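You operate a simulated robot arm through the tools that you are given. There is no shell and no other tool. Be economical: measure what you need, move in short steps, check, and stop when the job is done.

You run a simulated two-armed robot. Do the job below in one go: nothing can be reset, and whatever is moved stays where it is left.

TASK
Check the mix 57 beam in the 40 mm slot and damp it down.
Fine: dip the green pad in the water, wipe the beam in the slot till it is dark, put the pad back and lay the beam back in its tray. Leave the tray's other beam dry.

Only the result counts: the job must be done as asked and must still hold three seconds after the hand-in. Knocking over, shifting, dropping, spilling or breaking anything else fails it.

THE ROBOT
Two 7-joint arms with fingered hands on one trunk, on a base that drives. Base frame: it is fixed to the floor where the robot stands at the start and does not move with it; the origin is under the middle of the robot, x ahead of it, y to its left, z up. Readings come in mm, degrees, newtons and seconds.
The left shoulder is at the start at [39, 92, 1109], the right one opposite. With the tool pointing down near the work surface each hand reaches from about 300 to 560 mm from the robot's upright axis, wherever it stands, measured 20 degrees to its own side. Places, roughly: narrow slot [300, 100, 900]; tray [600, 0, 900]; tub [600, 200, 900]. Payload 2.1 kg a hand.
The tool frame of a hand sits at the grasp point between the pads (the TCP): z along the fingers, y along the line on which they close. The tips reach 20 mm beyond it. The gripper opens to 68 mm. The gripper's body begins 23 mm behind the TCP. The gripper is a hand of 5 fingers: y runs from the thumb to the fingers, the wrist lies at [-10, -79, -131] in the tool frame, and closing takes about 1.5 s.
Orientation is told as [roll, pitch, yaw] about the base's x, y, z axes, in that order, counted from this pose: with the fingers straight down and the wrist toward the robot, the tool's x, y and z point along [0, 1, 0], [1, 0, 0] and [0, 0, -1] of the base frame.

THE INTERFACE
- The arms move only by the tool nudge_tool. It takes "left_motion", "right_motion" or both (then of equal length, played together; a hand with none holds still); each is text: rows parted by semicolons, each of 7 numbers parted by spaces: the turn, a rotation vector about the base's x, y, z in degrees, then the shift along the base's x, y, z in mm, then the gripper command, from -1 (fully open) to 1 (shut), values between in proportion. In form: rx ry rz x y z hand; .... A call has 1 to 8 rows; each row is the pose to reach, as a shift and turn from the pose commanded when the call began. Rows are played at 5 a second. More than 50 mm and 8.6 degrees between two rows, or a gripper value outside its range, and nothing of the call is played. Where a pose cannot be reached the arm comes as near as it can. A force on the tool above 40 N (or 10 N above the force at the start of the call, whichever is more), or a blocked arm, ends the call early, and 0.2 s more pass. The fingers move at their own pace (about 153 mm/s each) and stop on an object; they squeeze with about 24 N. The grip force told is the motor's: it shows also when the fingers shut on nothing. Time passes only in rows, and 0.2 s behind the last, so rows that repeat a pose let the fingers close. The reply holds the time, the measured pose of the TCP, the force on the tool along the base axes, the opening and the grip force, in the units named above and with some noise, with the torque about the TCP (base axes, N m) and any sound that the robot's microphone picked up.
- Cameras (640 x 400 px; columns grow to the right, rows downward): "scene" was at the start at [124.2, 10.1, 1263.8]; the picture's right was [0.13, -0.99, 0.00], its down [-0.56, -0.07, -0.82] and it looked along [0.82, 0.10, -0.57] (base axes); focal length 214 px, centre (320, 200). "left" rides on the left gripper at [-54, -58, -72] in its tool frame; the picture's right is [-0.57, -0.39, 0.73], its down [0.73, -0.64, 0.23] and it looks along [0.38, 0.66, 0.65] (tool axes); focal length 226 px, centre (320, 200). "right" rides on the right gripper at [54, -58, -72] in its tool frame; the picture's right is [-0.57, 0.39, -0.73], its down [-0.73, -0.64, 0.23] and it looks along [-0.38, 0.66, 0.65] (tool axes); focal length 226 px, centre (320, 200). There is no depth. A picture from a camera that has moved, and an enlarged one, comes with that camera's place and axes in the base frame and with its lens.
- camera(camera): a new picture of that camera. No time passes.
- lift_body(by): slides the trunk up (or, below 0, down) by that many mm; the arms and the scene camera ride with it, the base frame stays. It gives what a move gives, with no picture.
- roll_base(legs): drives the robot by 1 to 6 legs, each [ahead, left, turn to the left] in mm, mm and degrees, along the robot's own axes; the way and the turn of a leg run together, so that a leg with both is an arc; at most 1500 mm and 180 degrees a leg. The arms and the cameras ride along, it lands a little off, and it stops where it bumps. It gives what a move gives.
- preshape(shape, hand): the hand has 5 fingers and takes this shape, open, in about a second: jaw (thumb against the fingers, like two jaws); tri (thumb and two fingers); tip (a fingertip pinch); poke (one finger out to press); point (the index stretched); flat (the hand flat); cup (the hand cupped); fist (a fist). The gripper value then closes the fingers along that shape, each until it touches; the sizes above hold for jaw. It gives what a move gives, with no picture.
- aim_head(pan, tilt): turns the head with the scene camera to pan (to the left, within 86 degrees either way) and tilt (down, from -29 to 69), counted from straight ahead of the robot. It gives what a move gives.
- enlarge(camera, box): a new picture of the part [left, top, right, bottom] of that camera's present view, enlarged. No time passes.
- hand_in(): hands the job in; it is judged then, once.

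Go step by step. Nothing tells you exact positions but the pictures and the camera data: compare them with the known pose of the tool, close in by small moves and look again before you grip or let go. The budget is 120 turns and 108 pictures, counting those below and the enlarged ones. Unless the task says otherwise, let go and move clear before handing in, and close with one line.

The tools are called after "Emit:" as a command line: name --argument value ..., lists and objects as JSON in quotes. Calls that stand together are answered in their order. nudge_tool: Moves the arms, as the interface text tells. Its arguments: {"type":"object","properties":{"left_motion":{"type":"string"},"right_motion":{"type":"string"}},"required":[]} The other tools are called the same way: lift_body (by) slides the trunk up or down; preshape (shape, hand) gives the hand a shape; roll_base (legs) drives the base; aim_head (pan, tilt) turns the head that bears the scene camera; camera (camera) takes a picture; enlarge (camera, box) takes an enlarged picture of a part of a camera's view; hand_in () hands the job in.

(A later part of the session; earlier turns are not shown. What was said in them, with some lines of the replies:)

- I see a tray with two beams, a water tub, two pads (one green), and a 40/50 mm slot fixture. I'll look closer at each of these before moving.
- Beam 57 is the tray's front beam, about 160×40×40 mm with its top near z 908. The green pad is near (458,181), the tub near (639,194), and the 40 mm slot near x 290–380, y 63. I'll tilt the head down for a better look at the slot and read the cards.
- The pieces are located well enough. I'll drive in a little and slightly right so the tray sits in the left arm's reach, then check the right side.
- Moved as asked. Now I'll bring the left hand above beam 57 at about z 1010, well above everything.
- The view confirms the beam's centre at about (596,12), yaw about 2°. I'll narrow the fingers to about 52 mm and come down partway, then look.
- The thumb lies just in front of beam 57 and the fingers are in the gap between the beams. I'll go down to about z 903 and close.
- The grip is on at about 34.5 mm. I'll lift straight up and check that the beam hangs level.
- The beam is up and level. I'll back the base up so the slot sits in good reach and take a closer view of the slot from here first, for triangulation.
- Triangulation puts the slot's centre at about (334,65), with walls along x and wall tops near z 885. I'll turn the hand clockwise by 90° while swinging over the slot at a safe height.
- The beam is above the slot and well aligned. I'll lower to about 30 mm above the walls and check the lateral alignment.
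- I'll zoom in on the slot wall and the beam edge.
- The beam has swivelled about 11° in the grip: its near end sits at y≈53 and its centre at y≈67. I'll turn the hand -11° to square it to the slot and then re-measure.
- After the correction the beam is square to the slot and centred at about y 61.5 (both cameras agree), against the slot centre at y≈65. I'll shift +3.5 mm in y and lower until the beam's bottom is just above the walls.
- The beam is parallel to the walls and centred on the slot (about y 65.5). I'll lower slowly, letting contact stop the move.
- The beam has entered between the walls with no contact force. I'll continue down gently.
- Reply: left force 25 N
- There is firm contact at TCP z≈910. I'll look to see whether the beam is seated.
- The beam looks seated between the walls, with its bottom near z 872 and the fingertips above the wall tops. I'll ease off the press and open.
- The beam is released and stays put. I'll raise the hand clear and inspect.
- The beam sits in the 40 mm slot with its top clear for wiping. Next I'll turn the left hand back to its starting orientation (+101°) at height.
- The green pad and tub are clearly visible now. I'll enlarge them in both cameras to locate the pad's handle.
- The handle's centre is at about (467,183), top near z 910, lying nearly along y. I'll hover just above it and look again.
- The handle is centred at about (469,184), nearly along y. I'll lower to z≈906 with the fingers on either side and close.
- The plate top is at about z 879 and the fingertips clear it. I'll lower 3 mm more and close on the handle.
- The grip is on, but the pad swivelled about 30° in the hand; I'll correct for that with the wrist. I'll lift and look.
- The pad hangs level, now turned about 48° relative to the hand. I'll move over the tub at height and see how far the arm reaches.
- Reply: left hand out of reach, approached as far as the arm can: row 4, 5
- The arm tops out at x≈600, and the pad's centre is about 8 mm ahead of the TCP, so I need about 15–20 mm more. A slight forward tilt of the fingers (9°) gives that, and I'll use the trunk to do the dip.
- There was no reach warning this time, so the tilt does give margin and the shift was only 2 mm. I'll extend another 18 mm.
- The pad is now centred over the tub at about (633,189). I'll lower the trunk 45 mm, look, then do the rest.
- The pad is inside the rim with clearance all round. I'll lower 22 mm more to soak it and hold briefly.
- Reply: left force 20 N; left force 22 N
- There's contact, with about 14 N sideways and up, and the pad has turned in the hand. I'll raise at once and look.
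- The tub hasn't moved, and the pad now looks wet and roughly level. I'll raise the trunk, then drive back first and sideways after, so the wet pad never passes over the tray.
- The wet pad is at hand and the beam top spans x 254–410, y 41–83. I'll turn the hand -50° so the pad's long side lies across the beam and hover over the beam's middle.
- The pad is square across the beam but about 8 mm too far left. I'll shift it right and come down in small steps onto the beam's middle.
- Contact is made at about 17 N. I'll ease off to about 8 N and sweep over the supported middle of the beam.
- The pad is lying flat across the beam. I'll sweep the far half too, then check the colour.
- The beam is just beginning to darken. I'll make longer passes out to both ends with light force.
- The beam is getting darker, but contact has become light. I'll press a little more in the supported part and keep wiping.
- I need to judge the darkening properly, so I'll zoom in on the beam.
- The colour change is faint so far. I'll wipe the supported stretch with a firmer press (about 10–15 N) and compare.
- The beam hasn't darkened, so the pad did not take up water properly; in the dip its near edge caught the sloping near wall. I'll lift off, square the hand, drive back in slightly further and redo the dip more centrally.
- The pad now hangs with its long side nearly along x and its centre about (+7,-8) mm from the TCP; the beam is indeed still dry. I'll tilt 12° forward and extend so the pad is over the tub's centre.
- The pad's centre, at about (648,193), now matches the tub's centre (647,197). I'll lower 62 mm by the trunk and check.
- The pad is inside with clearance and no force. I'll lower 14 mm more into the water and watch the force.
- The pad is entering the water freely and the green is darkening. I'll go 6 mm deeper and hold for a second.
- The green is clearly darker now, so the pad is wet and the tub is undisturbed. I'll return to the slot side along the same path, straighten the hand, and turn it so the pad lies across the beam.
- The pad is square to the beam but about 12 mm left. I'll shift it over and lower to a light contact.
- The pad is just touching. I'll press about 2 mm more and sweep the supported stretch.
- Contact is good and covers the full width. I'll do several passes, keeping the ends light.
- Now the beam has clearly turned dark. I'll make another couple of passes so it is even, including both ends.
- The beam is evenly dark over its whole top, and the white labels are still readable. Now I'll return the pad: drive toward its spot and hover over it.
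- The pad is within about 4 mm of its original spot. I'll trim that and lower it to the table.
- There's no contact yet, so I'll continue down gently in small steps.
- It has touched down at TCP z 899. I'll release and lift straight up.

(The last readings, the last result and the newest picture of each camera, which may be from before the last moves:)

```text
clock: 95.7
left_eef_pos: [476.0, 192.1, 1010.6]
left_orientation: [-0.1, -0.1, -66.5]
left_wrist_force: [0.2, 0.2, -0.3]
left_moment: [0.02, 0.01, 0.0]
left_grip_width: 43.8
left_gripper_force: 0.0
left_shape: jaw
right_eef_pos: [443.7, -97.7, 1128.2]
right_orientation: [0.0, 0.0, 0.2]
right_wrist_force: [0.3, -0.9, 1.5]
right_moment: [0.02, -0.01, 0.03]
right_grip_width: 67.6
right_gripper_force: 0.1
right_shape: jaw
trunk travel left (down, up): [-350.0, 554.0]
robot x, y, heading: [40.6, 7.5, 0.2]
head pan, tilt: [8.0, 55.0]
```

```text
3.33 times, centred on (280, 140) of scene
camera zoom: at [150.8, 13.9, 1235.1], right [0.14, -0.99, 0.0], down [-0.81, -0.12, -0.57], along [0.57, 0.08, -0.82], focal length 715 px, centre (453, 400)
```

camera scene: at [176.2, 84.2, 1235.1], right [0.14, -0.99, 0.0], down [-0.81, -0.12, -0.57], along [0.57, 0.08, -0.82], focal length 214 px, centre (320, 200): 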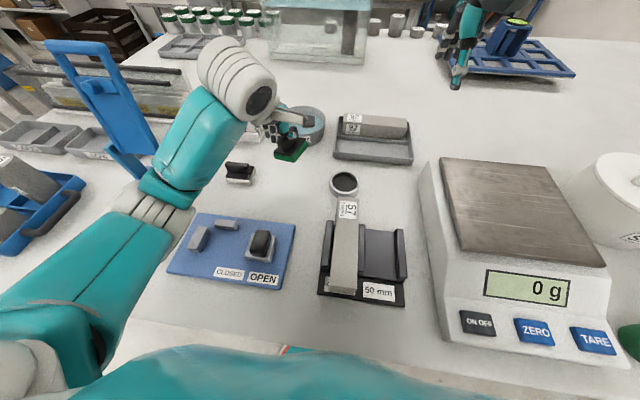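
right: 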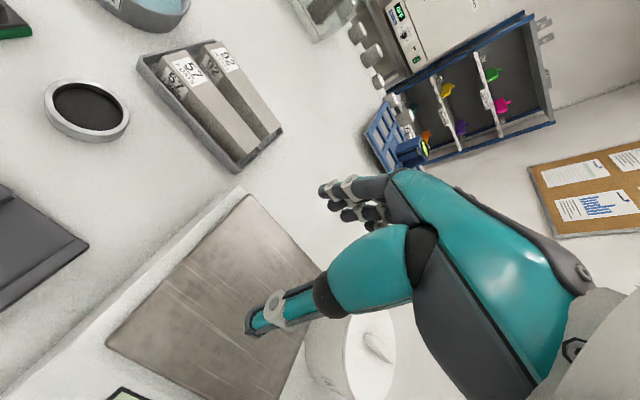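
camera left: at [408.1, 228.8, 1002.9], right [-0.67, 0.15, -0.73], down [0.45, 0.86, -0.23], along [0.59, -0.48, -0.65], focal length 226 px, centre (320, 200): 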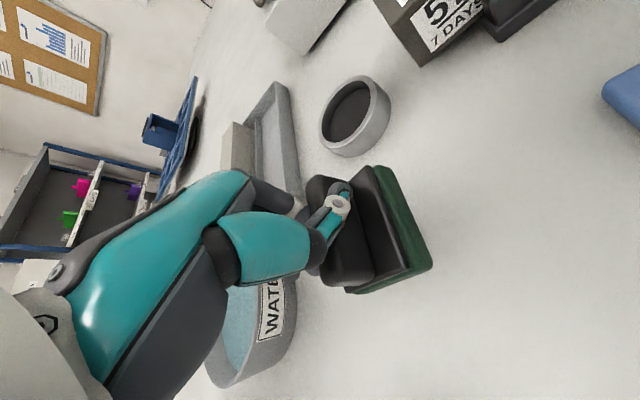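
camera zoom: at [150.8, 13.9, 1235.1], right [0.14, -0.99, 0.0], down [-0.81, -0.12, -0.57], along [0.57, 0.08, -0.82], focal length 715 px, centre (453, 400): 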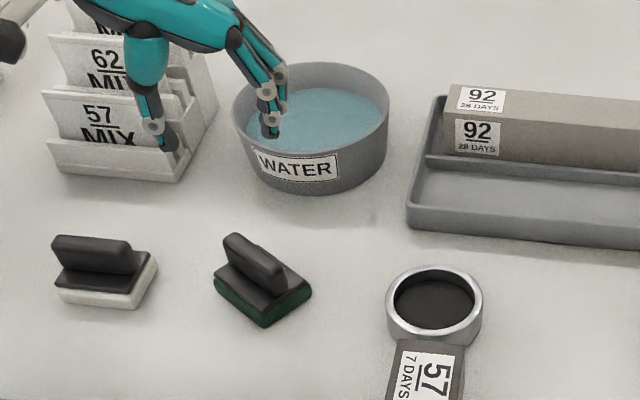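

The pad is back in its place, standing flat, though turned somewhat on release. Next I'll fetch the beam: drive back to the slot position and line up at the earlier grip angle.

Emit:
roll_base --legs '[[-87, -87, 0]]'

Emit:
nudge_tool --left_motion "0 0 -8 -14 -9 0 -0.6; 0 0 -16 -28 -18 0 -0.8; 0 0 -24 -42 -28 0 -0.8; 0 0 -32 -56 -38 -10 -0.8; 0 0 -34 -56 -38 -40 -0.8; 0 0 -34 -56 -38 -55 -0.8; 0 0 -34 -56 -38 -55 -0.8"

Emit:
enlarge --camera "scene" --box '[220, 110, 340, 230]'

Emit:
camera --camera "left"

```text
clock: 97.0
left_eef_pos: [386.8, 105.3, 1010.5]
left_orientation: [0.0, 0.0, -66.5]
left_wrist_force: [0.2, 0.0, 0.3]
left_moment: [-0.01, 0.0, 0.02]
left_grip_width: 44.1
left_gripper_force: 0.0
left_shape: jaw
right_eef_pos: [356.6, -185.4, 1127.4]
right_orientation: [-0.1, 0.0, 0.1]
right_wrist_force: [0.2, 0.4, 0.5]
right_moment: [0.01, 0.05, 0.03]
right_grip_width: 67.7
right_gripper_force: 0.1
right_shape: jaw
trunk travel left (down, up): [-350.0, 554.0]
robot x, y, heading: [-46.5, -84.2, -0.2]
head pan, tilt: [8.0, 55.0]
```

```text
clock: 98.6
left_eef_pos: [330.9, 67.2, 955.2]
left_orientation: [0.0, 0.0, -100.5]
left_wrist_force: [-0.8, 1.0, -0.1]
left_moment: [0.01, -0.01, 0.01]
left_grip_width: 61.0
left_gripper_force: 0.1
left_shape: jaw
right_eef_pos: [356.3, -185.4, 1128.0]
right_orientation: [0.0, 0.1, 0.1]
right_wrist_force: [-0.1, -0.3, -0.1]
right_moment: [-0.02, -0.03, -0.01]
right_grip_width: 67.9
right_gripper_force: 0.1
right_shape: jaw
trunk travel left (down, up): [-350.0, 554.0]
robot x, y, heading: [-42.2, -79.1, 0.1]
head pan, tilt: [8.0, 55.0]
```

```text
3.33 times, centred on (280, 170) of scene
camera zoom: at [63.1, -72.6, 1235.1], right [0.14, -0.99, 0.0], down [-0.81, -0.12, -0.57], along [0.57, 0.08, -0.82], focal length 715 px, centre (453, 300)
```

zoom: 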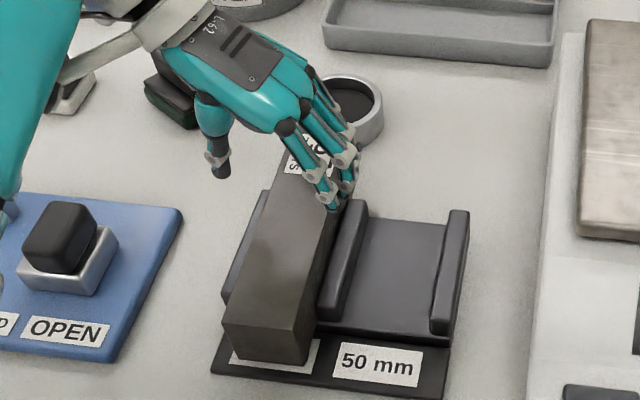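

```text
17 pictures are left
camera left: at [289.0, 134.8, 1026.2], right [-0.49, 0.48, -0.73], down [0.84, 0.5, -0.23], along [0.25, -0.72, -0.65], focal length 226 px, centre (320, 200)
```

left: 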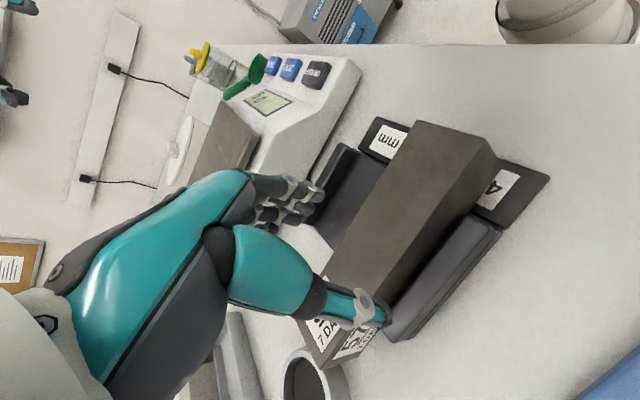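

The beam is where I left it, centred at about (337,67). I'll lower around it to z 911 and close.

Emit:
nudge_tool --left_motion "0 0 0 5 1 -15 -0.8; 0 0 0 5 1 -32 -0.7; 0 0 0 5 1 -43.5 -0.7; 0 0 0 5 1 -43.5 0; 0 0 0 5 1 -43.5 1; 0 0 0 5 1 -43.5 1; 0 0 0 5 1 -43.5 1; 0 0 0 5 1 -43.5 1"

Emit:
nudge_tool --left_motion "0 0 0 0 0 0 1; 0 0 0 0 0 10 1; 0 0 0 0 0 30 1; 0 0 0 0 0 60 1; 0 0 0 0 0 90 1; 0 0 0 0 0 97 1"

Emit:
enlarge --camera "scene" --box '[220, 110, 340, 230]'

Emit:
camera --camera "left"

```text
clock: 100.4
left_eef_pos: [336.0, 67.6, 912.2]
left_orientation: [0.0, 0.0, -100.5]
left_wrist_force: [1.0, 0.8, 0.5]
left_moment: [-0.01, 0.01, -0.08]
left_grip_width: 34.9
left_gripper_force: 24.0
left_shape: jaw
right_eef_pos: [356.9, -183.6, 1127.9]
right_orientation: [0.0, -0.1, 0.1]
right_wrist_force: [1.0, -0.8, 0.7]
right_moment: [-0.03, 0.0, 0.02]
right_grip_width: 67.7
right_gripper_force: 0.2
right_shape: jaw
trunk travel left (down, up): [-350.0, 554.0]
robot x, y, heading: [-45.7, -81.0, 0.1]
head pan, tilt: [8.0, 55.0]
```

```text
clock: 101.8
left_eef_pos: [337.8, 67.7, 1008.6]
left_orientation: [0.0, -0.1, -100.5]
left_wrist_force: [0.6, 0.8, -5.4]
left_moment: [0.01, -0.05, -0.01]
left_grip_width: 35.0
left_gripper_force: 24.3
left_shape: jaw
right_eef_pos: [357.7, -184.4, 1127.5]
right_orientation: [0.0, 0.1, 0.0]
right_wrist_force: [0.1, 0.7, -0.2]
right_moment: [0.01, -0.01, -0.01]
right_grip_width: 67.8
right_gripper_force: 0.0
right_shape: jaw
trunk travel left (down, up): [-350.0, 554.0]
robot x, y, heading: [-42.8, -85.9, -0.0]
head pan, tilt: [8.0, 55.0]
```

```text
3.33 times, centred on (280, 170) of scene
camera zoom: at [63.5, -72.5, 1235.0], right [0.14, -0.99, 0.0], down [-0.81, -0.12, -0.57], along [0.57, 0.08, -0.82], focal length 715 px, centre (453, 300)
```

zoom: 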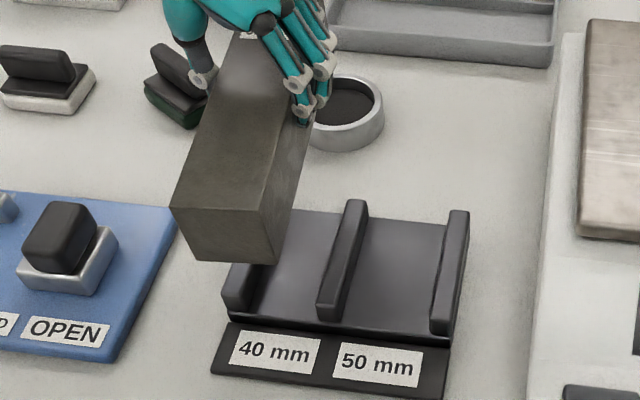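

```text
15 pictures are left
camera left: at [294.8, 135.5, 1079.5], right [-0.49, 0.48, -0.73], down [0.84, 0.5, -0.23], along [0.25, -0.72, -0.65], focal length 226 px, centre (320, 200)
```

left: 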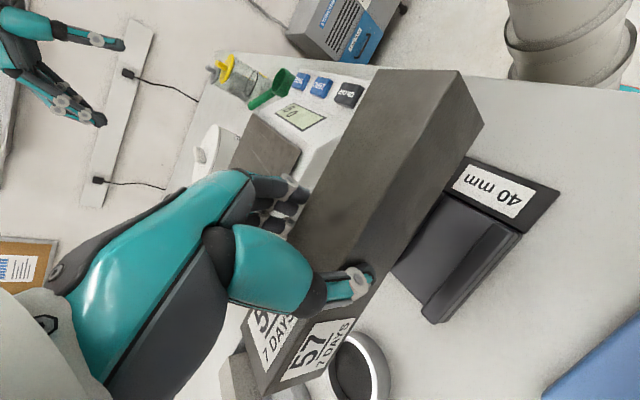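

The beam is lifted, level and square. I'll rotate it back +90° while swinging forward, then drive in toward the tray.

Emit:
nudge_tool --left_motion "0 0 8.4 15 -5 0 1; 0 0 16.8 30 -10 0 1; 0 0 25.2 45 -16 0 1; 0 0 33.6 60 -22 0 1; 0 0 42 75 -28 0 1; 0 0 50.4 90 -34 0 1; 0 0 58.8 105 -40 0 1; 0 0 67.2 120 -46 0 1"

Emit:
nudge_tool --left_motion "0 0 8 10 -3 0 1; 0 0 16 20 -6 0 1; 0 0 23 30 -9 0 1; 0 0 23 30 -9 0 1"

Emit:
roll_base --legs '[[111, 0, 0]]'

Emit:
enlarge --camera "scene" --box '[210, 50, 370, 170]'

Emit:
camera --camera "left"

```text
clock: 103.6
left_eef_pos: [457.6, 21.7, 1008.6]
left_orientation: [0.0, 0.0, -33.2]
left_wrist_force: [0.0, -0.2, -6.1]
left_moment: [0.04, -0.03, 0.0]
left_grip_width: 34.8
left_gripper_force: 24.2
left_shape: jaw
right_eef_pos: [356.8, -184.4, 1128.8]
right_orientation: [0.0, 0.0, 0.1]
right_wrist_force: [0.6, -0.7, -0.7]
right_moment: [0.01, 0.0, 0.01]
right_grip_width: 67.9
right_gripper_force: 0.0
right_shape: jaw
trunk travel left (down, up): [-350.0, 554.0]
robot x, y, heading: [-43.8, -82.0, 0.3]
head pan, tilt: [8.0, 55.0]
```

```text
clock: 104.6
left_eef_pos: [488.4, 12.3, 1007.9]
left_orientation: [0.0, 0.0, -10.2]
left_wrist_force: [-0.2, -0.3, -6.2]
left_moment: [0.05, -0.03, -0.01]
left_grip_width: 34.6
left_gripper_force: 23.6
left_shape: jaw
right_eef_pos: [356.6, -184.8, 1128.9]
right_orientation: [0.0, -0.1, 0.1]
right_wrist_force: [0.2, 0.2, 0.5]
right_moment: [-0.01, 0.01, -0.03]
right_grip_width: 67.7
right_gripper_force: 0.0
right_shape: jaw
trunk travel left (down, up): [-350.0, 554.0]
robot x, y, heading: [-43.2, -82.2, 0.1]
head pan, tilt: [8.0, 55.0]
```

```text
clock: 105.8
left_eef_pos: [598.3, 12.4, 1008.5]
left_orientation: [0.0, 0.1, -10.3]
left_wrist_force: [0.2, 0.3, -5.8]
left_moment: [-0.01, -0.02, -0.03]
left_grip_width: 34.5
left_gripper_force: 23.7
left_shape: jaw
right_eef_pos: [468.0, -183.0, 1127.4]
right_orientation: [0.0, 0.0, 0.0]
right_wrist_force: [0.5, 0.4, 0.2]
right_moment: [-0.02, 0.01, -0.01]
right_grip_width: 67.9
right_gripper_force: 0.0
right_shape: jaw
trunk travel left (down, up): [-350.0, 554.0]
robot x, y, heading: [68.5, -81.9, -0.1]
head pan, tilt: [8.0, 55.0]
```

```text
3.33 times, centred on (290, 110) of scene
camera zoom: at [175.2, -72.4, 1235.0], right [0.14, -0.99, 0.0], down [-0.81, -0.12, -0.57], along [0.57, 0.08, -0.82], focal length 715 px, centre (420, 500)
```

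zoom: 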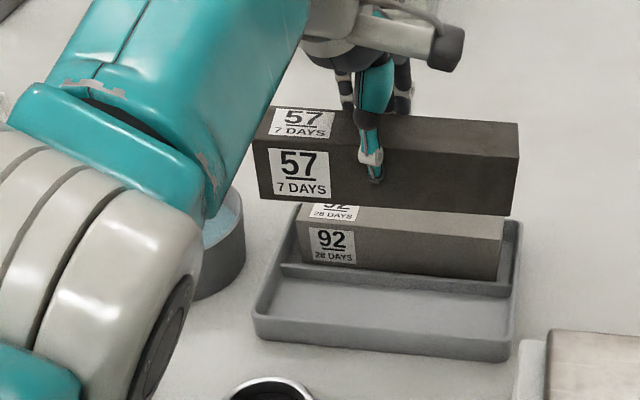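

```text
13 pictures are left
camera left: at [531.9, -29.6, 1079.2], right [-0.48, -0.49, -0.73], down [-0.5, 0.84, -0.23], along [0.72, 0.25, -0.65], focal length 226 px, centre (320, 200)
```

left: 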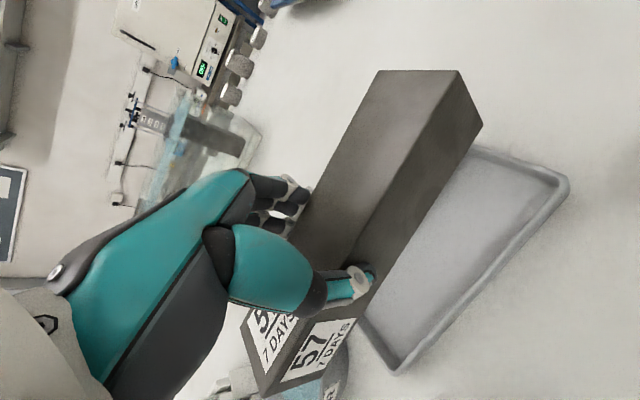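

The beam hangs parallel to its compartment (beam centre about (595–599,8–12), compartment centre about (597,13)). I'll nudge slightly and lower toward the tray.

Emit:
nudge_tool --left_motion "0 0 0 -1 3 -30 1; 0 0 0 -1 3 -60 1; 0 0 0 -1 3 -78 1; 0 0 0 -1 3 -82 1; 0 0 0 -1 3 -82 1"

Emit:
enlarge --camera "scene" --box '[230, 60, 370, 165]'

Emit:
camera --camera "left"

```text
clock: 107.0
left_eef_pos: [595.9, 16.8, 926.0]
left_orientation: [0.0, 0.1, -10.4]
left_wrist_force: [0.6, 0.6, -5.9]
left_moment: [0.04, 0.0, 0.01]
left_grip_width: 34.8
left_gripper_force: 24.3
left_shape: jaw
right_eef_pos: [468.4, -182.5, 1128.0]
right_orientation: [0.0, 0.0, 0.1]
right_wrist_force: [-0.7, -0.2, 0.0]
right_moment: [-0.01, -0.01, 0.01]
right_grip_width: 67.9
right_gripper_force: 0.1
right_shape: jaw
trunk travel left (down, up): [-350.0, 554.0]
robot x, y, heading: [64.7, -85.2, 0.0]
head pan, tilt: [8.0, 55.0]
```

```text
3.81 times, centred on (300, 112) of scene
camera zoom: at [174.9, -72.4, 1235.0], right [0.14, -0.99, 0.0], down [-0.81, -0.12, -0.57], along [0.57, 0.08, -0.82], focal length 817 px, centre (396, 533)
```

zoom: 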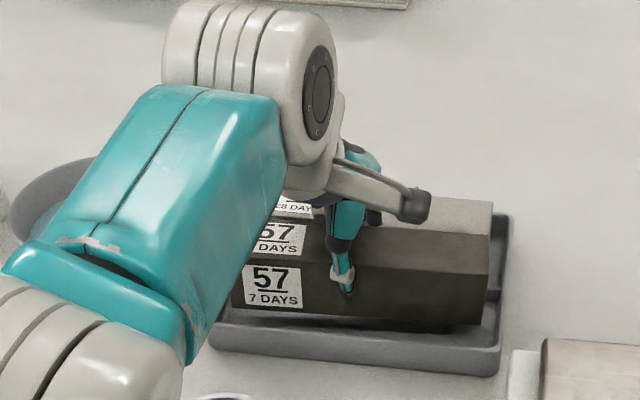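

```text
11 pictures are left
camera left: at [530.3, -26.6, 997.3], right [-0.48, -0.49, -0.73], down [-0.5, 0.84, -0.23], along [0.72, 0.25, -0.65], focal length 226 px, centre (320, 200)
```

left: 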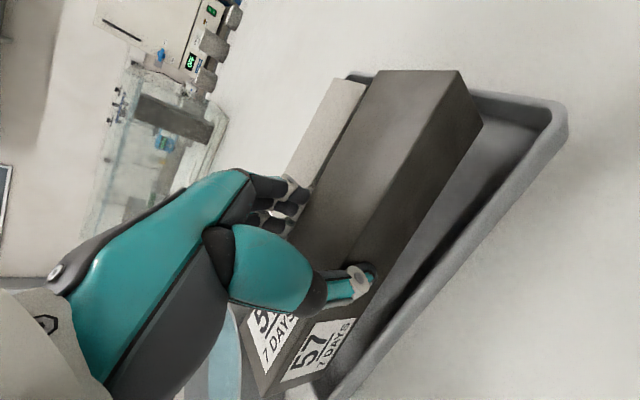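

The beam is coming down between the front rim and the divider. I'll lower further with small steps near contact.

Emit:
nudge_tool --left_motion "0 0 0 0 0 -6 1; 0 0 0 0 0 -12 1; 0 0 0 0 0 -15 1; 0 0 0 0 0 -15 1"

Emit:
nudge_tool --left_motion "0 0 0 0 0 -2 1; 0 0 0 0 0 -4 1; 0 0 0 0 0 -4 1"

```text
clock: 108.0
left_eef_pos: [596.2, 13.8, 910.4]
left_orientation: [0.0, 0.0, -10.2]
left_wrist_force: [-0.4, 0.4, -5.7]
left_moment: [0.01, 0.0, 0.02]
left_grip_width: 34.6
left_gripper_force: 23.9
left_shape: jaw
right_eef_pos: [467.7, -184.3, 1127.7]
right_orientation: [0.1, 0.0, 0.1]
right_wrist_force: [-0.2, -0.2, 0.3]
right_moment: [-0.03, 0.01, -0.01]
right_grip_width: 67.8
right_gripper_force: 0.1
right_shape: jaw
trunk travel left (down, up): [-350.0, 554.0]
robot x, y, heading: [61.9, -79.6, 0.2]
head pan, tilt: [8.0, 55.0]
```

```text
clock: 108.8
left_eef_pos: [597.8, 14.7, 907.2]
left_orientation: [0.0, 0.0, -10.2]
left_wrist_force: [0.6, -0.2, -5.9]
left_moment: [0.02, 0.03, 0.01]
left_grip_width: 34.5
left_gripper_force: 24.4
left_shape: jaw
right_eef_pos: [468.1, -183.5, 1128.2]
right_orientation: [0.0, 0.0, 0.2]
right_wrist_force: [-0.2, 0.3, 0.4]
right_moment: [0.01, 0.01, 0.0]
right_grip_width: 67.8
right_gripper_force: 0.0
right_shape: jaw
trunk travel left (down, up): [-350.0, 554.0]
robot x, y, heading: [64.4, -78.9, 0.1]
head pan, tilt: [8.0, 55.0]
```

Emit:
nudge_tool --left_motion "0 0 0 0 0 -1 1; 0 0 0 0 0 -2 1; 0 0 0 0 0 -2 1"

Emit:
enlarge --camera "left" --box '[240, 60, 600, 400]'

```text
clock: 109.6
left_eef_pos: [597.2, 17.5, 905.1]
left_orientation: [0.0, 0.2, -10.3]
left_wrist_force: [-0.7, 0.6, -5.2]
left_moment: [0.02, -0.01, -0.02]
left_grip_width: 34.7
left_gripper_force: 24.3
left_shape: jaw
right_eef_pos: [468.3, -184.9, 1127.9]
right_orientation: [0.0, 0.0, 0.2]
right_wrist_force: [-1.1, 0.8, -0.7]
right_moment: [-0.02, 0.02, 0.0]
right_grip_width: 67.8
right_gripper_force: 0.1
right_shape: jaw
trunk travel left (down, up): [-350.0, 554.0]
robot x, y, heading: [67.8, -80.1, 0.1]
head pan, tilt: [8.0, 55.0]
```

```text
1.18 times, centred on (420, 230) of left
camera zoom: at [530.7, -26.6, 976.2], right [-0.48, -0.49, -0.73], down [-0.5, 0.84, -0.23], along [0.72, 0.25, -0.65], focal length 266 px, centre (202, 165)
```

zoom: 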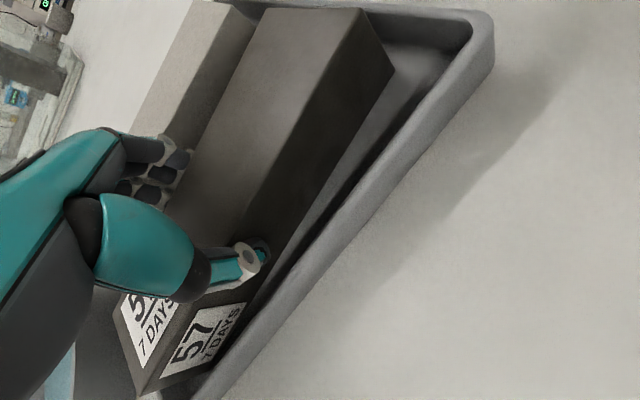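

Emit:
nudge_tool --left_motion "0 0 0 0 0 -1 1; 0 0 0 0 0 -2 1; 0 0 0 0 0 -3 1; 0 0 0 0 0 -3 1"

```text
clock: 110.6
left_eef_pos: [595.6, 16.3, 903.3]
left_orientation: [0.0, -0.1, -10.3]
left_wrist_force: [3.8, 1.0, 5.6]
left_moment: [0.04, -0.09, -0.05]
left_grip_width: 34.7
left_gripper_force: 23.5
left_shape: jaw
right_eef_pos: [466.3, -184.1, 1128.1]
right_orientation: [0.0, 0.0, 0.1]
right_wrist_force: [0.4, 0.0, 0.3]
right_moment: [-0.02, 0.01, 0.0]
right_grip_width: 67.9
right_gripper_force: 0.1
right_shape: jaw
trunk travel left (down, up): [-350.0, 554.0]
robot x, y, heading: [63.8, -83.3, 0.1]
head pan, tilt: [8.0, 55.0]
```

The beam is down in the tray, with the contact force through its weight. I'll open just enough and lift straight up.

Emit:
nudge_tool --left_motion "0 0 0 0 0 1 1; 0 0 0 0 0 1 0; 0 0 0 0 0 1 -0.45; 0 0 0 0 0 1 -0.45; 0 0 0 0 0 1 -0.45; 0 0 0 0 0 12 -0.45; 0 0 0 0 0 40 -0.45; 0 0 0 0 0 85 -0.45"

Emit:
nudge_tool --left_motion "0 0 0 -20 20 20 -0.45; 0 0 0 -50 50 20 -0.45; 0 0 0 -80 85 20 -0.45; 0 0 0 -110 120 20 -0.45"

Emit:
camera --camera "scene"

Emit:
enlarge --camera "scene" --box '[240, 70, 370, 165]'

```text
clock: 112.4
left_eef_pos: [597.3, 17.4, 989.4]
left_orientation: [0.0, 0.1, -10.2]
left_wrist_force: [0.6, 0.4, -0.6]
left_moment: [-0.02, -0.05, 0.02]
left_grip_width: 49.1
left_gripper_force: 0.0
left_shape: jaw
right_eef_pos: [467.8, -184.5, 1127.4]
right_orientation: [0.0, 0.0, 0.1]
right_wrist_force: [-0.1, -0.1, -0.3]
right_moment: [-0.01, 0.01, 0.01]
right_grip_width: 67.5
right_gripper_force: 0.0
right_shape: jaw
trunk travel left (down, up): [-350.0, 554.0]
robot x, y, heading: [66.6, -78.6, 0.1]
head pan, tilt: [8.0, 55.0]
```

```text
clock: 113.4
left_eef_pos: [485.8, 136.8, 1008.7]
left_orientation: [0.1, 0.1, -10.2]
left_wrist_force: [0.6, -0.9, -0.1]
left_moment: [0.02, -0.01, 0.01]
left_grip_width: 49.4
left_gripper_force: 0.0
left_shape: jaw
right_eef_pos: [467.3, -184.7, 1128.6]
right_orientation: [0.0, 0.0, 0.2]
right_wrist_force: [-0.1, -0.4, 0.3]
right_moment: [0.0, -0.02, -0.01]
right_grip_width: 67.9
right_gripper_force: 0.1
right_shape: jaw
trunk travel left (down, up): [-350.0, 554.0]
robot x, y, heading: [66.6, -81.4, 0.2]
head pan, tilt: [8.0, 55.0]
```

```text
9 pictures are left
camera scene: at [174.3, -72.5, 1235.1], right [0.14, -0.99, 0.0], down [-0.81, -0.12, -0.57], along [0.57, 0.08, -0.82], focal length 214 px, centre (320, 200)
```

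scene: 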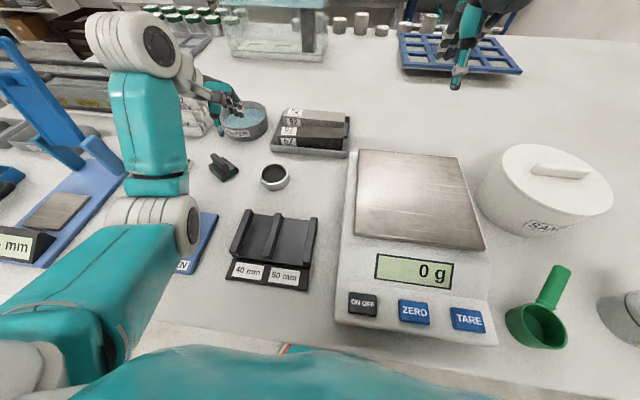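

```text
4.21 times, centred on (305, 118) of scene
camera zoom: at [174.3, -72.5, 1235.1], right [0.14, -0.99, 0.0], down [-0.81, -0.12, -0.57], along [0.57, 0.08, -0.82], focal length 903 px, centre (383, 547)
```

zoom: 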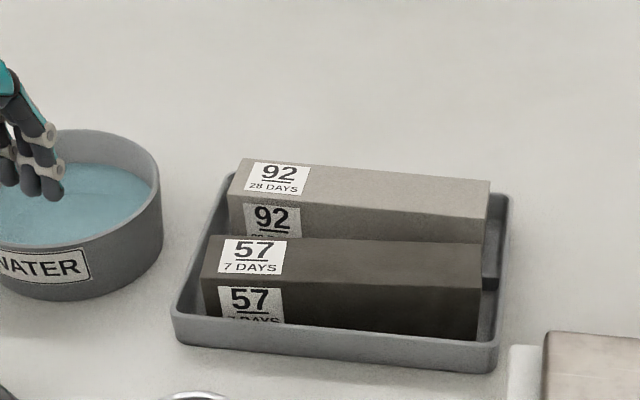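

The beam is in its compartment, dark, with 92 still light. I'll do a last check that it sits flat and see how the pad is standing.

Emit:
camera --camera "left"

Emit:
enlarge --camera "scene" --box '[190, 130, 300, 210]'

```text
7 pictures are left
camera left: at [419.3, 93.8, 1079.9], right [-0.48, -0.49, -0.73], down [-0.5, 0.84, -0.23], along [0.72, 0.25, -0.65], focal length 226 px, centre (320, 200)
```

left: 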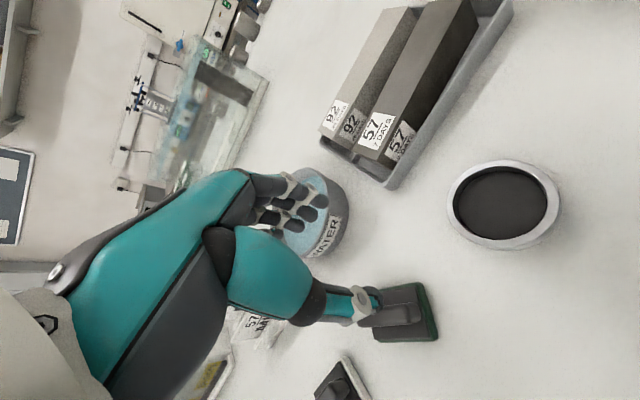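

```text
5.00 times, centred on (245, 170) of scene
camera zoom: at [174.3, -72.5, 1235.1], right [0.14, -0.99, 0.0], down [-0.81, -0.12, -0.57], along [0.57, 0.08, -0.82], focal length 1072 px, centre (695, 350)
```

zoom: 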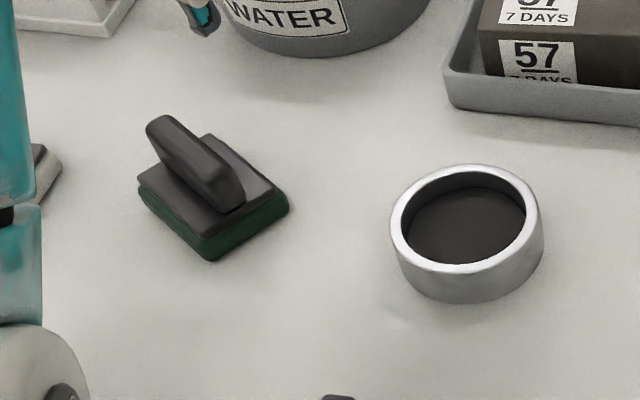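

Emit:
enlarge --camera "left" --box '[300, 0, 540, 200]'

```text
2.00 times, centred on (420, 100) of left
camera zoom: at [419.3, 93.8, 1079.9], right [-0.48, -0.49, -0.73], down [-0.5, 0.84, -0.23], along [0.72, 0.25, -0.65], focal length 452 px, centre (120, 400)
```

zoom: 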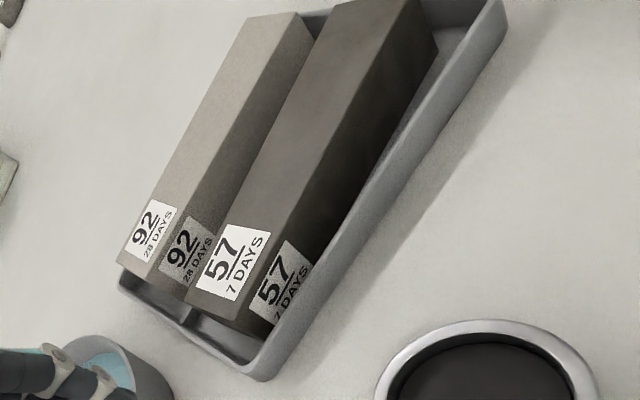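

The beam lies flat in its compartment: contact came at floor height, and its top is level with beam 92 to within what the pictures show. The pad stands flat in its place, beam 92 is dry, the tub is undisturbed and both hands are clear.

Emit:
hand_in

```text
The job is handed in.
```

I checked the mix 57 beam in the 40 mm slot, where it fitted, and wiped its top until it was evenly dark. It is now back in its tray beside beam 92, which stayed dry. The first dip didn't wet the green pad enough, so I dipped it a second time. The pad is back within about 15 mm of its old spot, but it turned roughly 35° as I let go.
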